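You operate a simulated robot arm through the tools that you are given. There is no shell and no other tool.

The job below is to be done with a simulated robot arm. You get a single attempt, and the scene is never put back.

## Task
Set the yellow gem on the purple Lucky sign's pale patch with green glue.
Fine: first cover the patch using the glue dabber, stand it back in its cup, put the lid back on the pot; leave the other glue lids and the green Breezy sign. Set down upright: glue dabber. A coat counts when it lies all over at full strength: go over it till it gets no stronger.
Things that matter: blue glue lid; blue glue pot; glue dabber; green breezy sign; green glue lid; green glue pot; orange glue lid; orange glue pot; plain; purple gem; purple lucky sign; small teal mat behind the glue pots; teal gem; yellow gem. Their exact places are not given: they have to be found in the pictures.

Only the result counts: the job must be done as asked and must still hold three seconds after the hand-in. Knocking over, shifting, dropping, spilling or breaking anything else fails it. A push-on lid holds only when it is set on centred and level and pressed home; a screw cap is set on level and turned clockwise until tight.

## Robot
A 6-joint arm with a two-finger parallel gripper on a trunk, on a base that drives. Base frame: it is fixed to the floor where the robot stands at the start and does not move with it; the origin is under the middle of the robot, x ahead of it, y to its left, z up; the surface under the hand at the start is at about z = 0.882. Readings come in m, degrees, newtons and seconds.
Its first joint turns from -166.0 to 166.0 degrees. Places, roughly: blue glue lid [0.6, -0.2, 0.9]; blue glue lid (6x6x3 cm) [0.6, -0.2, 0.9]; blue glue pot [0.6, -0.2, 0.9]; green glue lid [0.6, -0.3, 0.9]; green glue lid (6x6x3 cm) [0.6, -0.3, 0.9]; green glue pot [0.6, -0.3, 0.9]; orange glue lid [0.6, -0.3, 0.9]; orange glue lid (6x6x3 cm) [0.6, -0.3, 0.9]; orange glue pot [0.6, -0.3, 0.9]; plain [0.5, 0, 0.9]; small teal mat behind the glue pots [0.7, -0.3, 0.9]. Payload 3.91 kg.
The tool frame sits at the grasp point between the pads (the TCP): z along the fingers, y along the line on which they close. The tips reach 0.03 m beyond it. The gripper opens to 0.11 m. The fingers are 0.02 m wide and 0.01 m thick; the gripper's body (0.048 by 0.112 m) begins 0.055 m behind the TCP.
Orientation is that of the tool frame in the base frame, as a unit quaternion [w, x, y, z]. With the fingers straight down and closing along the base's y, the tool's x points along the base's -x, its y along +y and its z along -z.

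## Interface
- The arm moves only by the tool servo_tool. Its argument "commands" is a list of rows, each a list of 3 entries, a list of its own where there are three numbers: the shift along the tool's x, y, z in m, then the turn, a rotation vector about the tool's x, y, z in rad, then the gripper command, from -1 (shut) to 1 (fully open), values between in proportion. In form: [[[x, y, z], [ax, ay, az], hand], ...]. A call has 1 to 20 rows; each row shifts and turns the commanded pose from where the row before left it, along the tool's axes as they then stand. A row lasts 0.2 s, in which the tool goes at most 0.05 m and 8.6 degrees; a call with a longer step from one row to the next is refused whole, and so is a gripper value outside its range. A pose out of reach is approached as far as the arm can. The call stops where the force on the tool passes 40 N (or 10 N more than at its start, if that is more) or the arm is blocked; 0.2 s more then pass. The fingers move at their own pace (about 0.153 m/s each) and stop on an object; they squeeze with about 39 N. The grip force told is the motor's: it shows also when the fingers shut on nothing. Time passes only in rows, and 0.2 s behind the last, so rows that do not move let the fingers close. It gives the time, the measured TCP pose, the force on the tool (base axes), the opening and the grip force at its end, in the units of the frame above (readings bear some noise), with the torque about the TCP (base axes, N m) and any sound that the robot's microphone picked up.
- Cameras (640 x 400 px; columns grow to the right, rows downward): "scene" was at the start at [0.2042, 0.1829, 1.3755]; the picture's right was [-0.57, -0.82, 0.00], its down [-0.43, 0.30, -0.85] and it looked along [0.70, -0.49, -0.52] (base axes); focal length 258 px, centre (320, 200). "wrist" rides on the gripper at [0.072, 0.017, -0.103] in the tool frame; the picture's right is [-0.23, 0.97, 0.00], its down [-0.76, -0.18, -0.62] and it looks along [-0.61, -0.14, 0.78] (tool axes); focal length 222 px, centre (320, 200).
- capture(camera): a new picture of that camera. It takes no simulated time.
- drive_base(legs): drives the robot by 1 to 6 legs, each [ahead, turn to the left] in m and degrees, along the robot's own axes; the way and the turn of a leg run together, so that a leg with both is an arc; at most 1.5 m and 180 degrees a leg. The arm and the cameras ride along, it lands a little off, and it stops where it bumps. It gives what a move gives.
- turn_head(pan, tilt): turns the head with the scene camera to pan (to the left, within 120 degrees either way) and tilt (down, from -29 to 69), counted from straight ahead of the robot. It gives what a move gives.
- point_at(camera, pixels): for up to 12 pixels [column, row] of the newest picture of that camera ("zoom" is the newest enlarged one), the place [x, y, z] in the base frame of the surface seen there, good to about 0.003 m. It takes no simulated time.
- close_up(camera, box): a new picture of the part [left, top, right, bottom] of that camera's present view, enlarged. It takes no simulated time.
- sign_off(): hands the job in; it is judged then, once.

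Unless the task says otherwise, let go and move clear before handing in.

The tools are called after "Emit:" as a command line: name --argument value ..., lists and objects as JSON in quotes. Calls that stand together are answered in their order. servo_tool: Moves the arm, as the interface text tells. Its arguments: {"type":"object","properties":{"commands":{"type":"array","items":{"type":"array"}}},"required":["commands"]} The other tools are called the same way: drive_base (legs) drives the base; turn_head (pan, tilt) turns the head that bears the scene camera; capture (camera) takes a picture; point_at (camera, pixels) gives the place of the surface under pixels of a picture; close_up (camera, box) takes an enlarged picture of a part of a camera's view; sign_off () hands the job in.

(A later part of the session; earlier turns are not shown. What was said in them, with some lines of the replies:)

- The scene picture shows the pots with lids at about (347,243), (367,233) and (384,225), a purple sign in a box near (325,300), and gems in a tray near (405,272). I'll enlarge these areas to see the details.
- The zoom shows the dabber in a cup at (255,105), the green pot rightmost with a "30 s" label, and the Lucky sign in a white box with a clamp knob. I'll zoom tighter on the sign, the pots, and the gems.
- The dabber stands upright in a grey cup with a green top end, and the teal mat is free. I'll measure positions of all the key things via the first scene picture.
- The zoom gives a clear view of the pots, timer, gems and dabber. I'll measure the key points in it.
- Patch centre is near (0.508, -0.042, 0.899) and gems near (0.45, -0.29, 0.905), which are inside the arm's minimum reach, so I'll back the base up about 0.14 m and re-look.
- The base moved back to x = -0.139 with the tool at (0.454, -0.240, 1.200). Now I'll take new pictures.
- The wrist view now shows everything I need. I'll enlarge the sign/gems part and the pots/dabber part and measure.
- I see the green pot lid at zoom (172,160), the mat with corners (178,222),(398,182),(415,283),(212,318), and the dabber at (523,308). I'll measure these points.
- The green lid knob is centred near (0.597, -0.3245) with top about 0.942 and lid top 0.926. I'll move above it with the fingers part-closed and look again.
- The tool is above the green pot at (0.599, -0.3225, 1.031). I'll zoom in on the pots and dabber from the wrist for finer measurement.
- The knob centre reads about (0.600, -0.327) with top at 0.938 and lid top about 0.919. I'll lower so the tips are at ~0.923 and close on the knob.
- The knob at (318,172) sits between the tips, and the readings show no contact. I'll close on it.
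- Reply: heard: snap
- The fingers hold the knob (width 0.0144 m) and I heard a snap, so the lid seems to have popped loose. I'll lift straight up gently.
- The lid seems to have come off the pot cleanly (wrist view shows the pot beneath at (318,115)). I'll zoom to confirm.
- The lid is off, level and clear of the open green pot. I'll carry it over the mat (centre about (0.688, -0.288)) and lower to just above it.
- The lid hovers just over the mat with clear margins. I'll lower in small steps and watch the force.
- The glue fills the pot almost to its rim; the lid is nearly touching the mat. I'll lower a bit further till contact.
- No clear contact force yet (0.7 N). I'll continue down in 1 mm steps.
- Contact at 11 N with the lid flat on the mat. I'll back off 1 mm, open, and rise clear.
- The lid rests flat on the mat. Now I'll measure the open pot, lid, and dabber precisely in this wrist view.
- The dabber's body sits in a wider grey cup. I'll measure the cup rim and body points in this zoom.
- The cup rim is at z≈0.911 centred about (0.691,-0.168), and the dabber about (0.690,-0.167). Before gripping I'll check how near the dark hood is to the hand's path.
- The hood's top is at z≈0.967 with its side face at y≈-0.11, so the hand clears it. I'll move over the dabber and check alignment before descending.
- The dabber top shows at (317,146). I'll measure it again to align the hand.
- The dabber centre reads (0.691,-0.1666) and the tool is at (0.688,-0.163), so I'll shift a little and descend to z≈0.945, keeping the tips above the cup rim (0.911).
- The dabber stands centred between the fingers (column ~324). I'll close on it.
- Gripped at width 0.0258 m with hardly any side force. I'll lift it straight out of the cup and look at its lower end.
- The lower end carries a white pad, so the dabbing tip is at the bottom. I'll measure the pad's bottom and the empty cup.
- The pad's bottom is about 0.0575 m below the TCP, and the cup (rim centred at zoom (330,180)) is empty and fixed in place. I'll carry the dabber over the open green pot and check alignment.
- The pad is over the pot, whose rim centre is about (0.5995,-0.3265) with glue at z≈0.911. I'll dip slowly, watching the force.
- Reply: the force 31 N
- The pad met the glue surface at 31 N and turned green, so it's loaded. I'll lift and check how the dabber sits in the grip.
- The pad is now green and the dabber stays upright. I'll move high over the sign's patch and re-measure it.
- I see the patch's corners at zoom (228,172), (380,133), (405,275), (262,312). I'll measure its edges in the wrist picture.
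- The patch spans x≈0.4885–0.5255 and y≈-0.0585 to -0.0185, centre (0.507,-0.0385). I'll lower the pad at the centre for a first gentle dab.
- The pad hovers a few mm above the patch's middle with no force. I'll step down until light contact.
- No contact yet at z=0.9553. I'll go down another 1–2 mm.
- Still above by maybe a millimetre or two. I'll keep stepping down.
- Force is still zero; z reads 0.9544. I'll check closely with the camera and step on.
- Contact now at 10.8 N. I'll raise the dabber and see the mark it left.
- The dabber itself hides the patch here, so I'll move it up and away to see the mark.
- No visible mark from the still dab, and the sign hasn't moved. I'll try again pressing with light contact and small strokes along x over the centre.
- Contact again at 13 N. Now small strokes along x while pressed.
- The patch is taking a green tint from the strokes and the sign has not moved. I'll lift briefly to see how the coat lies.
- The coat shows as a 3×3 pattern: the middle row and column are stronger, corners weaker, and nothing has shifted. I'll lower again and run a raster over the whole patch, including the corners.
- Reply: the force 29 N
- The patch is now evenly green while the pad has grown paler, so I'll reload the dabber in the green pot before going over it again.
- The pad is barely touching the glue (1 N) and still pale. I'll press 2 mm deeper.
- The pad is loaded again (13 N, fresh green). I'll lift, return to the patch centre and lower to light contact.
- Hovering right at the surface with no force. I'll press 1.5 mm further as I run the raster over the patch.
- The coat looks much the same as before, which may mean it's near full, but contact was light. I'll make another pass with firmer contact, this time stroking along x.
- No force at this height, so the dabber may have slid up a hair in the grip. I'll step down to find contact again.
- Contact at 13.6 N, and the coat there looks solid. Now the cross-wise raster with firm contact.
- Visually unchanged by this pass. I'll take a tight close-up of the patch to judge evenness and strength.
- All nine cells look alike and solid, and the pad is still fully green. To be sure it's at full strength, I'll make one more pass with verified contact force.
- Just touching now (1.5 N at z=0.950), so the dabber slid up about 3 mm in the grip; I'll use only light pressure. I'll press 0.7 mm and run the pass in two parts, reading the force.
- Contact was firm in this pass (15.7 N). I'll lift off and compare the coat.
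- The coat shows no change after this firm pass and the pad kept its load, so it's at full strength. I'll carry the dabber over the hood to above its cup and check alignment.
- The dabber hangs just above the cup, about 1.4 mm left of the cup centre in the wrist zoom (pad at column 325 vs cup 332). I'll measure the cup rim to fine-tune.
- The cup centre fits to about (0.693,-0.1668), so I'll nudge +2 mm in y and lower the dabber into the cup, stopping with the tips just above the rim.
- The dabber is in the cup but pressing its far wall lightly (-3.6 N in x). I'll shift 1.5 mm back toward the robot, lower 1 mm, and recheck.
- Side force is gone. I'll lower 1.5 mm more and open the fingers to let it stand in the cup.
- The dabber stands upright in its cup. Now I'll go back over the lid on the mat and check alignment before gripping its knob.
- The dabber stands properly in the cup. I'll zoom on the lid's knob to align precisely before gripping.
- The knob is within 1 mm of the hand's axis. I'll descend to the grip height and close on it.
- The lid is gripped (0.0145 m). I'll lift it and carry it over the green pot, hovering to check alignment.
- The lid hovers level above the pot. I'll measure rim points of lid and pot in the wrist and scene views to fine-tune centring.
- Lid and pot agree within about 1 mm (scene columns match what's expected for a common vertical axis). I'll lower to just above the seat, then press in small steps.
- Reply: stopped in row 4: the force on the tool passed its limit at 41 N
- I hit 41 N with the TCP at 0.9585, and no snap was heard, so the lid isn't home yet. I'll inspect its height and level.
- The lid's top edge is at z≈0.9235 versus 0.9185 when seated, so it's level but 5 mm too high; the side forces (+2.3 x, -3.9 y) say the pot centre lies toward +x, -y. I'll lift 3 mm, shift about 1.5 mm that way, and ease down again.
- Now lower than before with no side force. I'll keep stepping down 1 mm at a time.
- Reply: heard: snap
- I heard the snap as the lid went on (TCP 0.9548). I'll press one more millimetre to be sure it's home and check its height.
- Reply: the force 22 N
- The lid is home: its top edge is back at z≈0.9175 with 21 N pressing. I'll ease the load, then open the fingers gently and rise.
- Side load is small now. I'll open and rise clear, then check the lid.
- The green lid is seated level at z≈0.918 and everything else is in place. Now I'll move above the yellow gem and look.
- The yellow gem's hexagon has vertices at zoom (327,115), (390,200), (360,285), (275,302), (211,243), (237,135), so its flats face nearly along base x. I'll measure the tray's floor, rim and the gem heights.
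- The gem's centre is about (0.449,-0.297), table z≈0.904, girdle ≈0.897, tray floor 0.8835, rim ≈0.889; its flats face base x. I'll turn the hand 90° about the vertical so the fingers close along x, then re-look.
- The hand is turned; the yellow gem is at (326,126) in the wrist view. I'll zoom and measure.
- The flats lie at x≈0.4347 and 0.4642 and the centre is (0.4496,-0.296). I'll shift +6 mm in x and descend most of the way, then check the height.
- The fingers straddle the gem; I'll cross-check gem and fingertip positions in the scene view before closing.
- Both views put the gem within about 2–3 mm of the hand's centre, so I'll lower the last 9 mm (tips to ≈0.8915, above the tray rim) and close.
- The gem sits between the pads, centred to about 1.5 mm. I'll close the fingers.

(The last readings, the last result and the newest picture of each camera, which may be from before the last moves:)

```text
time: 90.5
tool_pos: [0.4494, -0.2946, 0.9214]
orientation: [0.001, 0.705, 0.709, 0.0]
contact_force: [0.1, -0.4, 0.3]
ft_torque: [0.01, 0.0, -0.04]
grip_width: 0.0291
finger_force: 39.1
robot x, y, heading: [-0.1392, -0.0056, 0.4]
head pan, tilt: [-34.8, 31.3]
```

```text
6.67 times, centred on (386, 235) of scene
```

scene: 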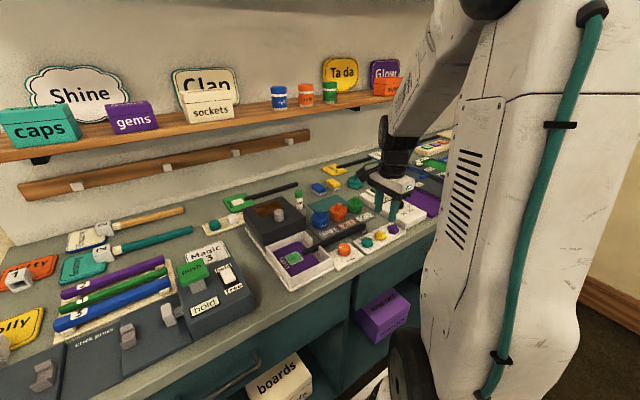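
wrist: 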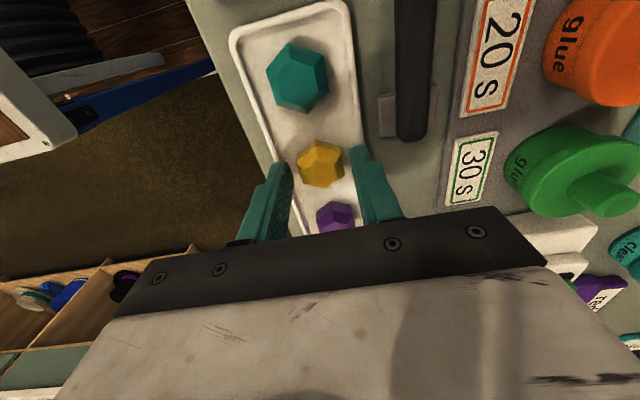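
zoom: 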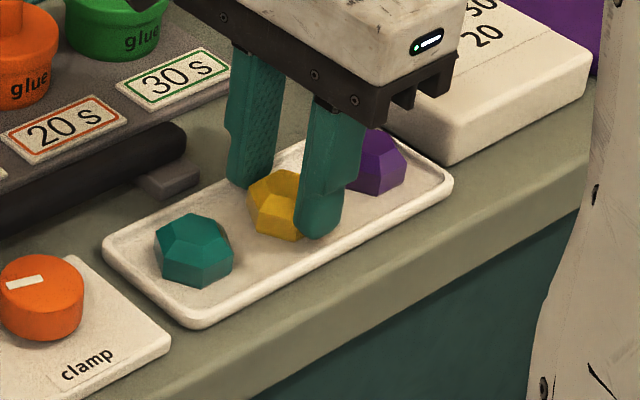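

Gripped at 0.0291 m. I'll lift gently and check the gem stays level in the fingers.

Emit:
servo_tool --commands '[[[0, 0, -0.005], [0, 0, 0], -1], [[0, 0, -0.015], [0, 0, 0], -1], [[0, 0, -0.03], [0, 0, 0], -1], [[0, 0, -0.015], [0, 0, 0], -1], [[0, 0, 0], [0, 0, 0], -1]]'

Emit:
close_up --camera "wrist" --box '[240, 110, 400, 230]'

Emit:
close_up --camera "scene" --box '[346, 185, 426, 245]'

```text
time: 91.7
tool_pos: [0.4512, -0.2937, 0.9864]
orientation: [0.002, 0.705, 0.709, 0.001]
contact_force: [-0.7, -0.3, -0.2]
ft_torque: [0.01, -0.02, 0.02]
grip_width: 0.0295
finger_force: 39.5
robot x, y, heading: [-0.1414, 0.0011, 0.2]
head pan, tilt: [-34.8, 31.3]
```

```text
3.33 times, centred on (320, 170) of wrist
```

zoom: 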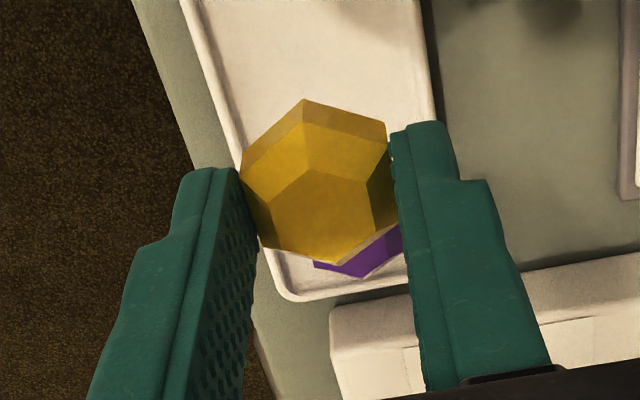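

```text
6.67 times, centred on (386, 215) of scene
```

zoom: 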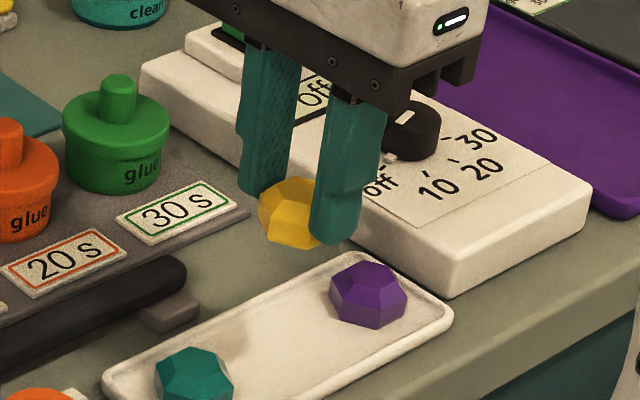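

The gem is held level. I'll carry it over to the patch centre (0.507,-0.0385) at this height and check alignment.

Emit:
servo_tool --commands '[[[0.0427, 0.0098, 0], [0, 0, 0], -1], [[0.0427, 0.0098, 0], [0, 0, 0], -1], [[0.0427, 0.0098, 0], [0, 0, 0], -1], [[0.0427, 0.0098, 0], [0, 0, 0], -1], [[0.0427, 0.0098, 0], [0, 0, 0], -1], [[0.0427, 0.0098, 0], [0, 0, 0], -1], [[0, 0, 0.015], [0, 0, 0], -1], [[0, 0, 0], [0, 0, 0], -1]]'

Emit:
capture --camera "wrist"

Emit:
close_up --camera "wrist" --box '[240, 90, 400, 210]'

Emit:
close_up --camera "scene" --box '[264, 220, 344, 280]'

```text
time: 93.5
tool_pos: [0.5068, -0.036, 0.9711]
orientation: [0.002, 0.705, 0.71, 0.0]
contact_force: [-0.5, 0.2, 0.1]
ft_torque: [-0.01, -0.01, -0.02]
grip_width: 0.0293
finger_force: 38.7
robot x, y, heading: [-0.1416, -0.0035, 0.0]
head pan, tilt: [-34.8, 31.3]
```

```text
taken
```

wrist: 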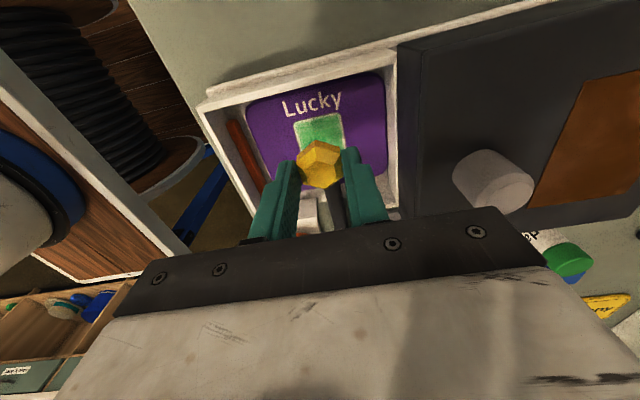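

```text
3.33 times, centred on (320, 150) of wrist
```

zoom: 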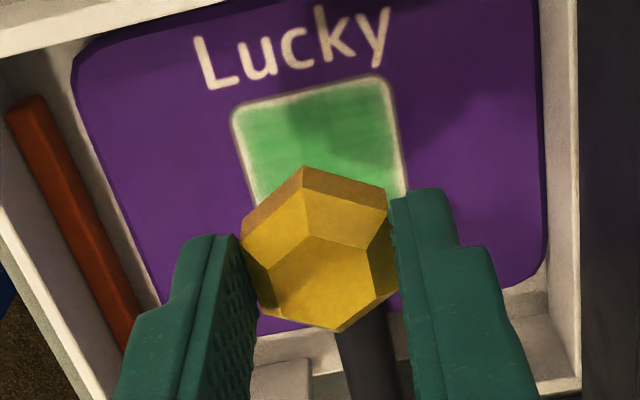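

```text
6.67 times, centred on (304, 250) of scene
```

zoom: 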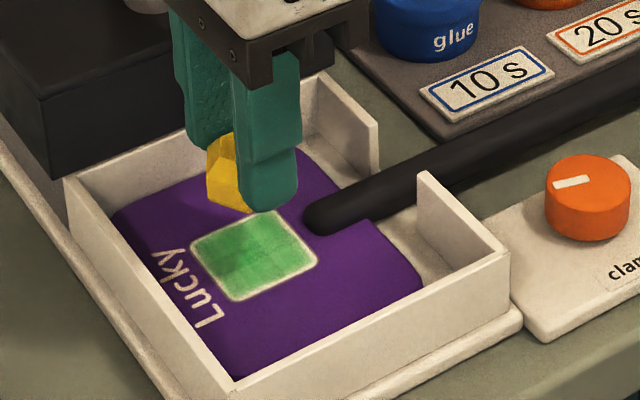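

The gem is nearly over the patch: by the wrist view the gem is about 1 mm on the +y side of the patch centre. I'll nudge and lower to just above the surface.

Emit:
servo_tool --commands '[[[-0.0013, 0.0007, 0.012], [0, 0, 0], -1], [[0, 0, 0.012], [0, 0, 0], -1], [[0, 0, 0.005], [0, 0, 0], -1], [[0, 0, 0], [0, 0, 0], -1]]'

Emit:
capture --camera "wrist"

Emit:
close_up --camera "wrist" --box '[240, 90, 400, 210]'

Emit:
close_up --camera "scene" --box '[274, 230, 338, 280]'

```text
time: 94.5
tool_pos: [0.5086, -0.0373, 0.9417]
orientation: [0.001, 0.705, 0.709, 0.001]
contact_force: [0.3, -0.1, 0.2]
ft_torque: [-0.01, -0.01, -0.01]
grip_width: 0.0291
finger_force: 38.5
robot x, y, heading: [-0.1399, -0.0005, -0.2]
head pan, tilt: [-34.8, 31.3]
```

```text
taken
```

wrist: 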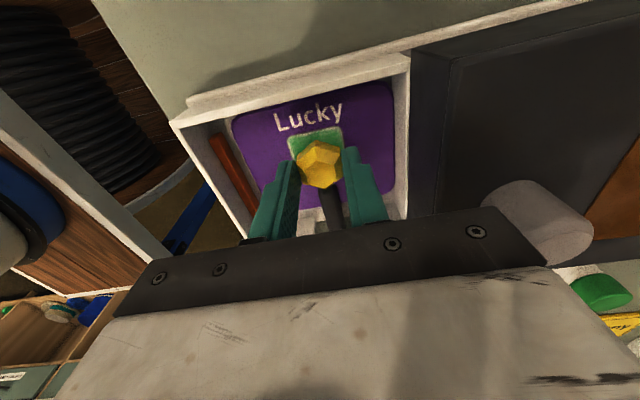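

```text
3.33 times, centred on (320, 150) of wrist
```

zoom: 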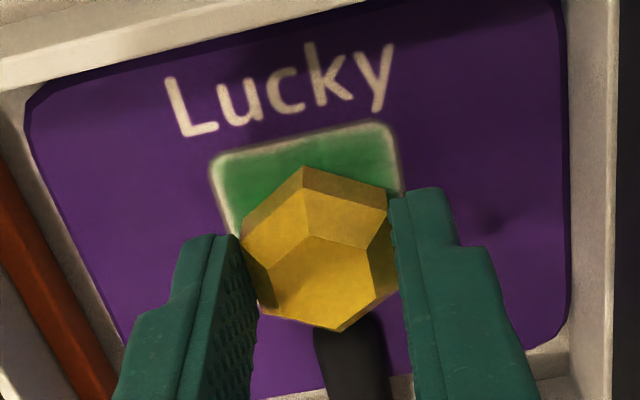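

```text
8.00 times, centred on (306, 255) of scene
```

zoom: 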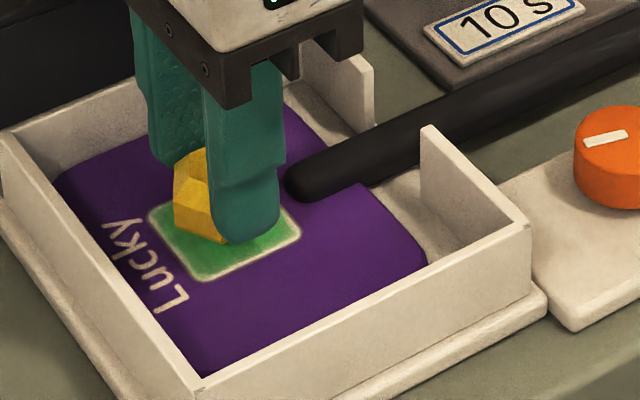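

Both views put the gem over the patch centre to about 1 mm. I'll lower in small steps until it touches.

Emit:
servo_tool --commands '[[[-0.0007, 0, 0.003], [0, 0, 0], -1], [[0, 0, 0.001], [0, 0, 0], -1], [[0, 0, 0], [0, 0, 0], -1]]'

Emit:
servo_tool --commands '[[[0, 0, 0.001], [0, 0, 0], -1], [[0, 0, 0], [0, 0, 0], -1]]'

```text
time: 95.2
tool_pos: [0.5096, -0.0392, 0.9375]
orientation: [0.001, 0.705, 0.709, 0.0]
contact_force: [-0.4, 0.1, 0.1]
ft_torque: [-0.03, 0.0, -0.01]
grip_width: 0.0293
finger_force: 39.2
robot x, y, heading: [-0.1403, -0.0012, 0.5]
head pan, tilt: [-34.8, 31.3]
```

```text
time: 95.8
tool_pos: [0.507, -0.0393, 0.9375]
orientation: [0.001, 0.706, 0.709, 0.001]
contact_force: [0.1, 0.0, 0.6]
ft_torque: [0.01, 0.01, 0.03]
grip_width: 0.0295
finger_force: 38.6
robot x, y, heading: [-0.1421, 0.0019, 0.3]
head pan, tilt: [-34.8, 31.3]
```

Emit:
servo_tool --commands '[[[0, 0, 0.001], [0, 0, 0], -1], [[0, 0, 0], [0, 0, 0], -1]]'

Emit:
servo_tool --commands '[[[0, 0, 0.0007], [0, 0, 0], -1], [[0, 0, 0], [0, 0, 0], -1]]'

Emit:
close_up --camera "scene" --box '[274, 230, 338, 280]'

```text
time: 96.5
tool_pos: [0.5078, -0.0393, 0.937]
orientation: [0.001, 0.705, 0.709, 0.0]
contact_force: [-0.6, 0.1, 0.2]
ft_torque: [-0.02, -0.04, -0.01]
grip_width: 0.0296
finger_force: 39.4
robot x, y, heading: [-0.1394, -0.0012, 0.4]
head pan, tilt: [-34.8, 31.3]
```

```text
time: 97.0
tool_pos: [0.5087, -0.0399, 0.9357]
orientation: [0.002, 0.705, 0.709, 0.001]
contact_force: [-0.3, -0.8, 0.0]
ft_torque: [0.0, -0.02, 0.02]
grip_width: 0.0295
finger_force: 39.2
robot x, y, heading: [-0.1446, -0.0032, 0.3]
head pan, tilt: [-34.8, 31.3]
```

```text
8.00 times, centred on (306, 255) of scene
```

zoom: 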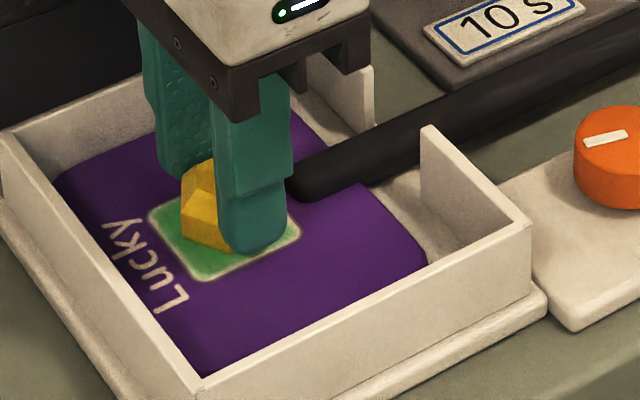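

The gem has drifted a hair to the right of the patch centre (left edge at 181 vs 173), so I'll shift back +1.2 mm in y and keep lowering to contact.

Emit:
servo_tool --commands '[[[0.0012, 0, 0], [0, 0, 0], -1], [[0, 0, 0.0007], [0, 0, 0], -1], [[0, 0, 0], [0, 0, 0], -1]]'

Emit:
close_up --camera "wrist" --box '[240, 110, 400, 210]'

Emit:
close_up --camera "scene" --box '[284, 240, 324, 272]'

```text
time: 97.8
tool_pos: [0.5087, -0.0401, 0.9353]
orientation: [0.001, 0.705, 0.709, 0.0]
contact_force: [-1.5, 0.9, 3.0]
ft_torque: [-0.02, 0.12, -0.01]
grip_width: 0.0294
finger_force: 38.6
robot x, y, heading: [-0.1388, 0.0022, 0.2]
head pan, tilt: [-34.8, 31.3]
```

```text
4.00 times, centred on (320, 160) of wrist
```

zoom: 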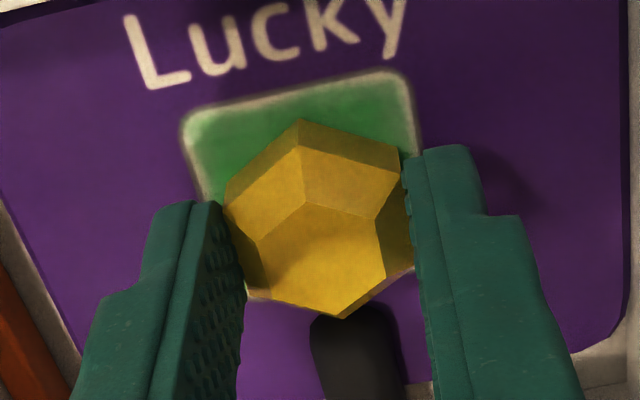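

```text
12.50 times, centred on (304, 256) of scene
```

zoom: 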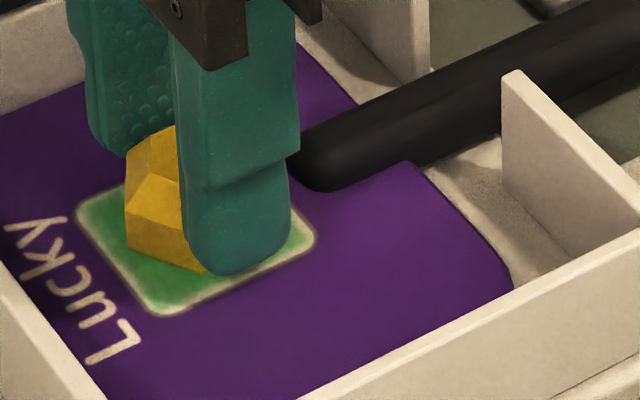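

The gem touches (3 N) with its base inside the patch on all sides. I'll press very lightly, then open the fingers a little and rise straight up.

Emit:
servo_tool --commands '[[[0, 0, 0.0006], [0, 0, 0], -1], [[0, 0, 0], [0, 0, 0], -1], [[0, 0, 0], [0, 0, 0], -1]]'

```text
time: 98.7
tool_pos: [0.5089, -0.0403, 0.9346]
orientation: [0.002, 0.705, 0.709, 0.002]
contact_force: [1.8, 0.4, 10.8]
ft_torque: [-0.04, -0.25, 0.03]
grip_width: 0.0295
finger_force: 38.8
robot x, y, heading: [-0.1395, -0.0026, 0.1]
head pan, tilt: [-34.8, 31.3]
```

Pressed at about 11 N. Now open slightly and lift away.

Emit:
servo_tool --commands '[[[0, 0, 0], [0, 0, 0], -0.4], [[0, 0, 0], [0, 0, 0], -0.3], [[0, 0, 0], [0, 0, 0], -0.27], [[0, 0, -0.01], [0, 0, 0], -0.27], [[0, 0, -0.03], [0, 0, 0], -0.27], [[0, 0, -0.04], [0, 0, 0], -0.27], [[0, 0, 0], [0, 0, 0], -0.27]]'

Emit:
capture --camera "wrist"

Emit:
close_up --camera "scene" --box '[274, 230, 338, 280]'

Emit:
close_up --camera "wrist" --box '[260, 80, 380, 180]'

```text
time: 100.2
tool_pos: [0.5112, -0.0397, 1.0139]
orientation: [0.002, 0.705, 0.709, 0.0]
contact_force: [0.1, 0.7, 0.6]
ft_torque: [-0.03, -0.03, -0.03]
grip_width: 0.0402
finger_force: 0.0
robot x, y, heading: [-0.1428, -0.0017, 0.4]
head pan, tilt: [-34.8, 31.3]
```

```text
taken
```

wrist: 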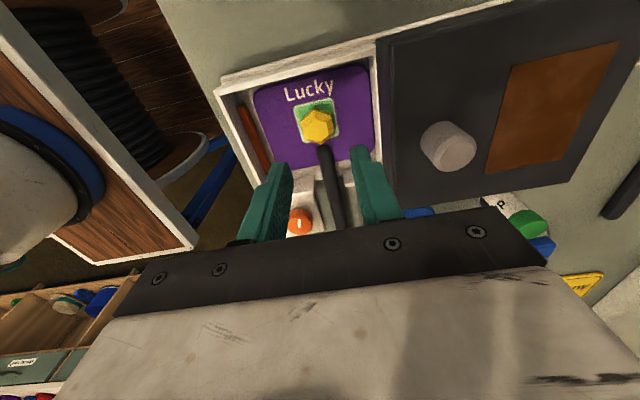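

```text
8.00 times, centred on (306, 255) of scene
```

zoom: 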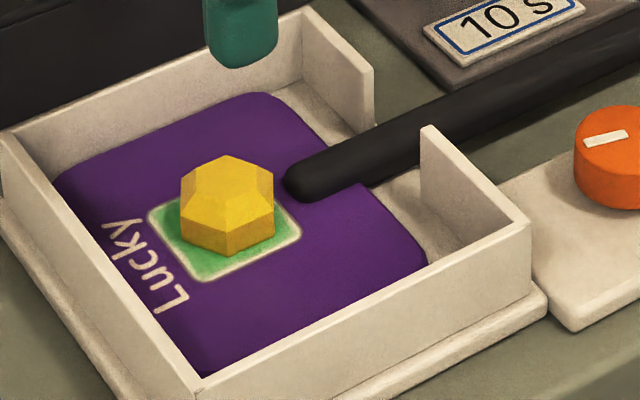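

```text
4.00 times, centred on (320, 130) of wrist
```

zoom: 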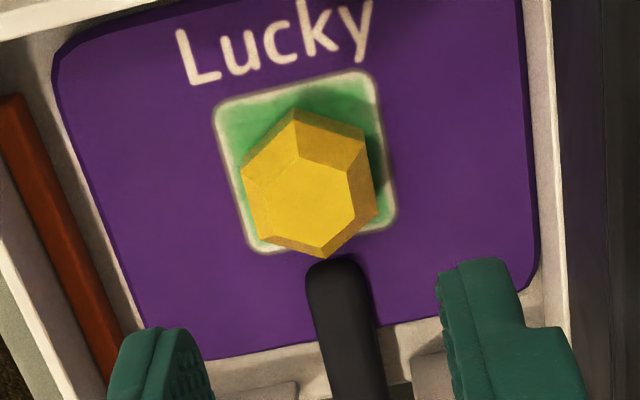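

The gem sits centred on the green patch (its table, corrected for height, matches the patch centre within ~1 mm). I'll raise the hand clear and check everything else.

Emit:
servo_tool --commands '[[[0, 0, -0.04], [0, 0, 0], -0.27], [[0, 0, -0.04], [0, 0, 0], -0.27], [[0, 0, -0.04], [0, 0, 0], -0.27], [[0, 0, -0.03], [0, 0, 0], -0.27], [[0, 0, 0], [0, 0, 0], -0.27]]'

Emit:
capture --camera "scene"

Emit:
close_up --camera "scene" --box '[200, 165, 328, 245]'

Emit:
close_up --camera "scene" --box '[290, 180, 418, 260]'

Emit:
close_up --camera "scene" --box '[286, 238, 326, 272]'

```text
time: 101.5
tool_pos: [0.5074, -0.0375, 1.1655]
orientation: [0.001, 0.706, 0.708, 0.001]
contact_force: [0.4, 0.0, 0.2]
ft_torque: [0.01, 0.02, 0.0]
grip_width: 0.0402
finger_force: 0.0
robot x, y, heading: [-0.1392, -0.0006, 0.4]
head pan, tilt: [-34.8, 31.3]
```

```text
taken
```

scene: 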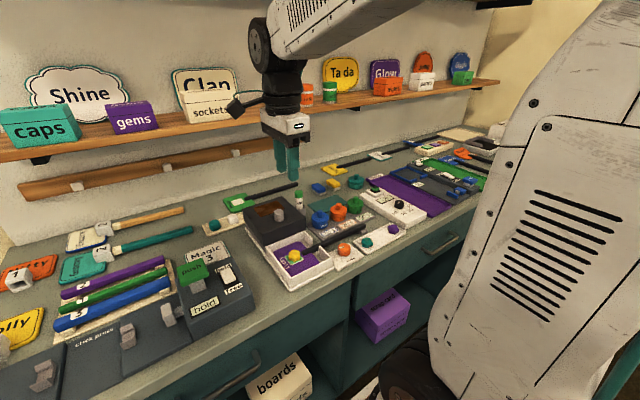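

```text
5.00 times, centred on (264, 205) of scene
```

zoom: 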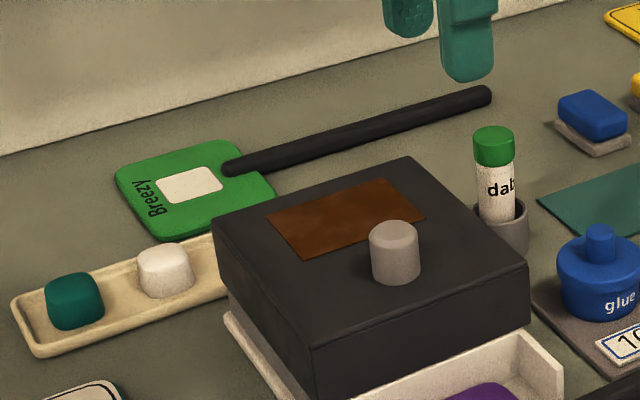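

```text
5.00 times, centred on (354, 220) of scene
```

zoom: 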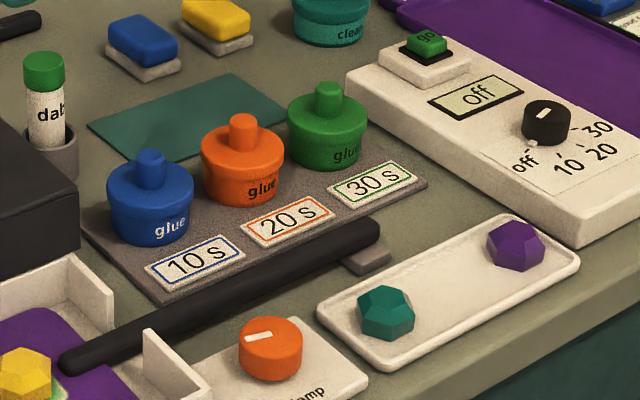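

```text
11.76 times, centred on (306, 255) of scene
```

zoom: 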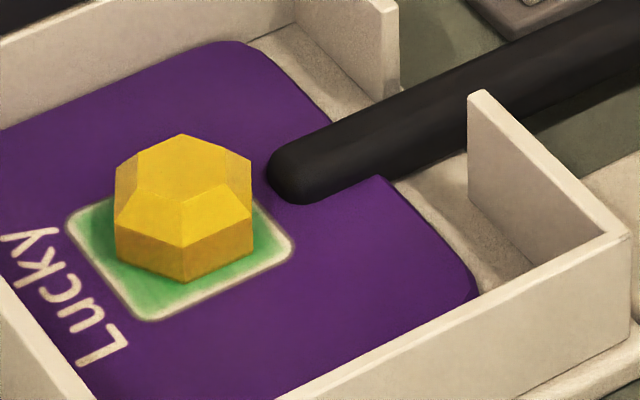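

Everything is in place: dabber upright in its cup, green lid on, other lids, gems and the Breezy sign untouched, and the gem centred on the green patch. I'll let about 30 s pass (the green glue's label) with the arm still, then recheck.

Emit:
servo_tool --commands '[[[0, 0, 0], [0, 0, 0], -0.27], [[0, 0, 0], [0, 0, 0], -0.27], [[0, 0, 0], [0, 0, 0], -0.27], [[0, 0, 0], [0, 0, 0], -0.27], [[0, 0, 0], [0, 0, 0], -0.27], [[0, 0, 0], [0, 0, 0], -0.27], [[0, 0, 0], [0, 0, 0], -0.27], [[0, 0, 0], [0, 0, 0], -0.27], [[0, 0, 0], [0, 0, 0], -0.27], [[0, 0, 0], [0, 0, 0], -0.27], [[0, 0, 0], [0, 0, 0], -0.27], [[0, 0, 0], [0, 0, 0], -0.27], [[0, 0, 0], [0, 0, 0], -0.27], [[0, 0, 0], [0, 0, 0], -0.27], [[0, 0, 0], [0, 0, 0], -0.27], [[0, 0, 0], [0, 0, 0], -0.27], [[0, 0, 0], [0, 0, 0], -0.27], [[0, 0, 0], [0, 0, 0], -0.27], [[0, 0, 0], [0, 0, 0], -0.27], [[0, 0, 0], [0, 0, 0], -0.27]]'

Emit:
servo_tool --commands '[[[0, 0, 0], [0, 0, 0], -0.27], [[0, 0, 0], [0, 0, 0], -0.27], [[0, 0, 0], [0, 0, 0], -0.27], [[0, 0, 0], [0, 0, 0], -0.27], [[0, 0, 0], [0, 0, 0], -0.27], [[0, 0, 0], [0, 0, 0], -0.27], [[0, 0, 0], [0, 0, 0], -0.27], [[0, 0, 0], [0, 0, 0], -0.27], [[0, 0, 0], [0, 0, 0], -0.27], [[0, 0, 0], [0, 0, 0], -0.27], [[0, 0, 0], [0, 0, 0], -0.27], [[0, 0, 0], [0, 0, 0], -0.27], [[0, 0, 0], [0, 0, 0], -0.27], [[0, 0, 0], [0, 0, 0], -0.27], [[0, 0, 0], [0, 0, 0], -0.27], [[0, 0, 0], [0, 0, 0], -0.27], [[0, 0, 0], [0, 0, 0], -0.27], [[0, 0, 0], [0, 0, 0], -0.27], [[0, 0, 0], [0, 0, 0], -0.27], [[0, 0, 0], [0, 0, 0], -0.27]]'

Emit:
servo_tool --commands '[[[0, 0, 0], [0, 0, 0], -0.27], [[0, 0, 0], [0, 0, 0], -0.27], [[0, 0, 0], [0, 0, 0], -0.27], [[0, 0, 0], [0, 0, 0], -0.27], [[0, 0, 0], [0, 0, 0], -0.27], [[0, 0, 0], [0, 0, 0], -0.27], [[0, 0, 0], [0, 0, 0], -0.27], [[0, 0, 0], [0, 0, 0], -0.27], [[0, 0, 0], [0, 0, 0], -0.27], [[0, 0, 0], [0, 0, 0], -0.27], [[0, 0, 0], [0, 0, 0], -0.27], [[0, 0, 0], [0, 0, 0], -0.27], [[0, 0, 0], [0, 0, 0], -0.27], [[0, 0, 0], [0, 0, 0], -0.27], [[0, 0, 0], [0, 0, 0], -0.27], [[0, 0, 0], [0, 0, 0], -0.27], [[0, 0, 0], [0, 0, 0], -0.27], [[0, 0, 0], [0, 0, 0], -0.27], [[0, 0, 0], [0, 0, 0], -0.27], [[0, 0, 0], [0, 0, 0], -0.27]]'

Emit:
servo_tool --commands '[[[0, 0, 0], [0, 0, 0], -0.27], [[0, 0, 0], [0, 0, 0], -0.27], [[0, 0, 0], [0, 0, 0], -0.27], [[0, 0, 0], [0, 0, 0], -0.27], [[0, 0, 0], [0, 0, 0], -0.27], [[0, 0, 0], [0, 0, 0], -0.27], [[0, 0, 0], [0, 0, 0], -0.27], [[0, 0, 0], [0, 0, 0], -0.27], [[0, 0, 0], [0, 0, 0], -0.27], [[0, 0, 0], [0, 0, 0], -0.27], [[0, 0, 0], [0, 0, 0], -0.27], [[0, 0, 0], [0, 0, 0], -0.27], [[0, 0, 0], [0, 0, 0], -0.27], [[0, 0, 0], [0, 0, 0], -0.27], [[0, 0, 0], [0, 0, 0], -0.27], [[0, 0, 0], [0, 0, 0], -0.27], [[0, 0, 0], [0, 0, 0], -0.27], [[0, 0, 0], [0, 0, 0], -0.27], [[0, 0, 0], [0, 0, 0], -0.27], [[0, 0, 0], [0, 0, 0], -0.27]]'

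Emit:
servo_tool --commands '[[[0, 0, 0], [0, 0, 0], -0.27], [[0, 0, 0], [0, 0, 0], -0.27], [[0, 0, 0], [0, 0, 0], -0.27], [[0, 0, 0], [0, 0, 0], -0.27], [[0, 0, 0], [0, 0, 0], -0.27], [[0, 0, 0], [0, 0, 0], -0.27], [[0, 0, 0], [0, 0, 0], -0.27], [[0, 0, 0], [0, 0, 0], -0.27], [[0, 0, 0], [0, 0, 0], -0.27], [[0, 0, 0], [0, 0, 0], -0.27], [[0, 0, 0], [0, 0, 0], -0.27], [[0, 0, 0], [0, 0, 0], -0.27], [[0, 0, 0], [0, 0, 0], -0.27], [[0, 0, 0], [0, 0, 0], -0.27], [[0, 0, 0], [0, 0, 0], -0.27], [[0, 0, 0], [0, 0, 0], -0.27], [[0, 0, 0], [0, 0, 0], -0.27], [[0, 0, 0], [0, 0, 0], -0.27], [[0, 0, 0], [0, 0, 0], -0.27], [[0, 0, 0], [0, 0, 0], -0.27]]'

Emit:
servo_tool --commands '[[[0, 0, 0], [0, 0, 0], -0.27], [[0, 0, 0], [0, 0, 0], -0.27], [[0, 0, 0], [0, 0, 0], -0.27], [[0, 0, 0], [0, 0, 0], -0.27], [[0, 0, 0], [0, 0, 0], -0.27], [[0, 0, 0], [0, 0, 0], -0.27], [[0, 0, 0], [0, 0, 0], -0.27], [[0, 0, 0], [0, 0, 0], -0.27], [[0, 0, 0], [0, 0, 0], -0.27], [[0, 0, 0], [0, 0, 0], -0.27], [[0, 0, 0], [0, 0, 0], -0.27], [[0, 0, 0], [0, 0, 0], -0.27], [[0, 0, 0], [0, 0, 0], -0.27], [[0, 0, 0], [0, 0, 0], -0.27], [[0, 0, 0], [0, 0, 0], -0.27], [[0, 0, 0], [0, 0, 0], -0.27], [[0, 0, 0], [0, 0, 0], -0.27], [[0, 0, 0], [0, 0, 0], -0.27], [[0, 0, 0], [0, 0, 0], -0.27], [[0, 0, 0], [0, 0, 0], -0.27]]'

Emit:
servo_tool --commands '[[[0, 0, 0], [0, 0, 0], -0.27], [[0, 0, 0], [0, 0, 0], -0.27], [[0, 0, 0], [0, 0, 0], -0.27], [[0, 0, 0], [0, 0, 0], -0.27], [[0, 0, 0], [0, 0, 0], -0.27], [[0, 0, 0], [0, 0, 0], -0.27], [[0, 0, 0], [0, 0, 0], -0.27], [[0, 0, 0], [0, 0, 0], -0.27], [[0, 0, 0], [0, 0, 0], -0.27], [[0, 0, 0], [0, 0, 0], -0.27], [[0, 0, 0], [0, 0, 0], -0.27], [[0, 0, 0], [0, 0, 0], -0.27], [[0, 0, 0], [0, 0, 0], -0.27], [[0, 0, 0], [0, 0, 0], -0.27], [[0, 0, 0], [0, 0, 0], -0.27], [[0, 0, 0], [0, 0, 0], -0.27], [[0, 0, 0], [0, 0, 0], -0.27], [[0, 0, 0], [0, 0, 0], -0.27], [[0, 0, 0], [0, 0, 0], -0.27], [[0, 0, 0], [0, 0, 0], -0.27]]'

Emit:
close_up --camera "scene" --box '[286, 238, 326, 272]'

Emit:
close_up --camera "scene" --box '[290, 180, 418, 260]'

Emit:
capture --camera "wrist"

```text
time: 105.7
tool_pos: [0.5075, -0.038, 1.1643]
orientation: [0.002, 0.704, 0.71, 0.001]
contact_force: [0.2, 0.3, -0.2]
ft_torque: [0.0, 0.02, 0.0]
grip_width: 0.0402
finger_force: 0.1
robot x, y, heading: [-0.1428, 0.0052, 0.4]
head pan, tilt: [-34.8, 31.3]
```

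```text
time: 109.8
tool_pos: [0.5061, -0.038, 1.1645]
orientation: [0.002, 0.705, 0.709, 0.001]
contact_force: [-0.4, 0.5, 0.0]
ft_torque: [-0.02, 0.0, -0.01]
grip_width: 0.0401
finger_force: 0.0
robot x, y, heading: [-0.1416, 0.0002, 0.3]
head pan, tilt: [-34.8, 31.3]
```

```text
time: 114.0
tool_pos: [0.507, -0.0381, 1.1644]
orientation: [0.002, 0.705, 0.709, 0.0]
contact_force: [-1.1, 0.6, 0.6]
ft_torque: [0.02, -0.03, -0.03]
grip_width: 0.0401
finger_force: 0.0
robot x, y, heading: [-0.1387, -0.0013, 0.3]
head pan, tilt: [-34.8, 31.3]
```

```text
time: 118.2
tool_pos: [0.5055, -0.0386, 1.1653]
orientation: [0.002, 0.705, 0.709, 0.001]
contact_force: [-0.8, -0.2, 0.1]
ft_torque: [0.01, -0.01, 0.01]
grip_width: 0.0401
finger_force: 0.1
robot x, y, heading: [-0.1391, -0.0001, 0.3]
head pan, tilt: [-34.8, 31.3]
```

```text
time: 122.5
tool_pos: [0.5071, -0.0394, 1.1638]
orientation: [0.002, 0.705, 0.709, 0.001]
contact_force: [-0.1, 0.5, -0.2]
ft_torque: [0.0, 0.01, 0.0]
grip_width: 0.0402
finger_force: 0.1
robot x, y, heading: [-0.142, 0.0015, 0.3]
head pan, tilt: [-34.8, 31.3]
```

```text
time: 126.7
tool_pos: [0.5073, -0.0391, 1.1644]
orientation: [0.002, 0.705, 0.709, 0.002]
contact_force: [-0.1, -0.1, 0.4]
ft_torque: [-0.01, 0.02, -0.02]
grip_width: 0.0404
finger_force: 0.0
robot x, y, heading: [-0.1408, -0.0022, 0.6]
head pan, tilt: [-34.8, 31.3]
```

```text
time: 130.8
tool_pos: [0.5071, -0.0381, 1.1644]
orientation: [0.002, 0.705, 0.709, 0.001]
contact_force: [0.3, 0.7, 0.1]
ft_torque: [0.0, -0.01, 0.0]
grip_width: 0.0402
finger_force: 0.1
robot x, y, heading: [-0.1404, 0.0012, 0.3]
head pan, tilt: [-34.8, 31.3]
```

```text
11.76 times, centred on (306, 255) of scene
```

zoom: 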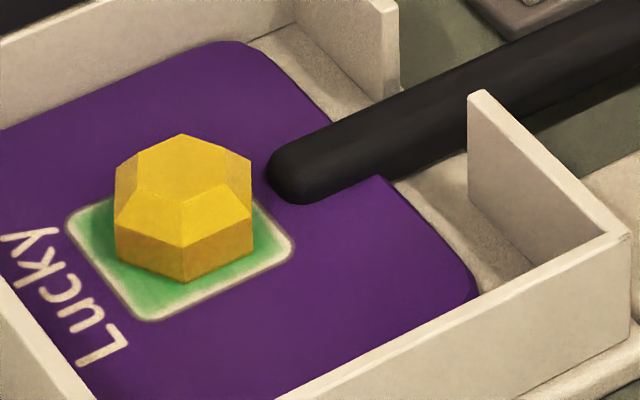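

```text
5.00 times, centred on (354, 220) of scene
```

zoom: 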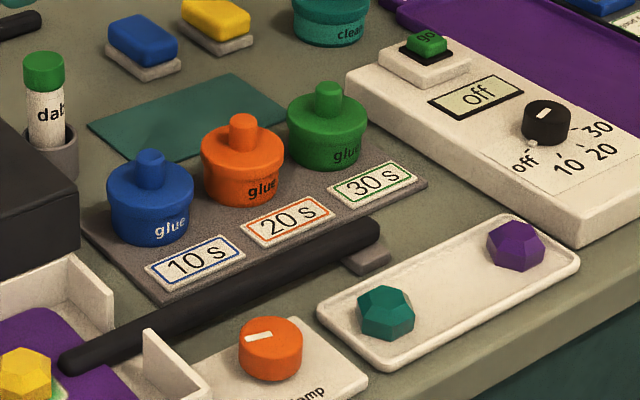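

```text
taken
```

wrist: 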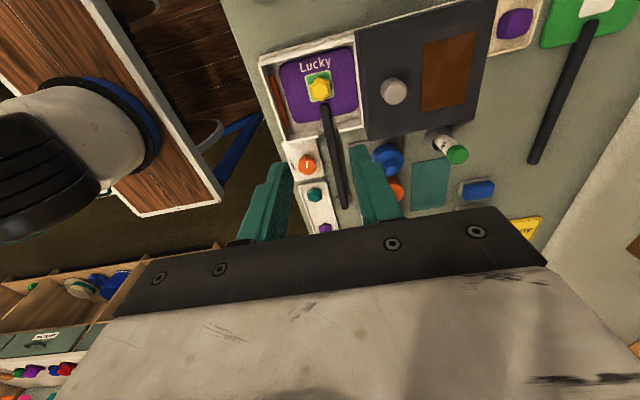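

After waiting to t≈131 s nothing has moved: the gem is centred on the green-coated patch (zoom (183,205)), the green lid is on level, the dabber stands upright in its cup and the other lids and signs are untouched. The hand is clear, so I'll hand the job in.

Emit:
sign_off

```text
The job is handed in.
```

The yellow gem is set on the purple Lucky sign's patch over a green glue coat, and the job is handed in. I have not seen a verdict.

- **Coat:** I covered the patch with the glue dabber, reloading it once. Three further passes after it turned fully green made no visible change. I judged full strength by eye from the pictures; there is no direct reading of it.
- **Gem:** It sits within about 1 mm of the patch centre. I pressed it on at about 11 N, and it had not moved some 30 seconds later.
- **Dabber:** It stands upright in its cup. It had slid up a few millimetres in the grip, so it dropped a couple of millimetres into the cup when released.
- **Green lid:** My first try jammed on the pot's rim at 41 N. After shifting the lid about 1.5 mm it snapped on and sits level at its original height.
- **Left alone:** I did not touch the blue and orange lids, the green Breezy sign or the other gems. I also did not use the clamp, the timer or the dark hood beside the sign, since the task did not mention them.
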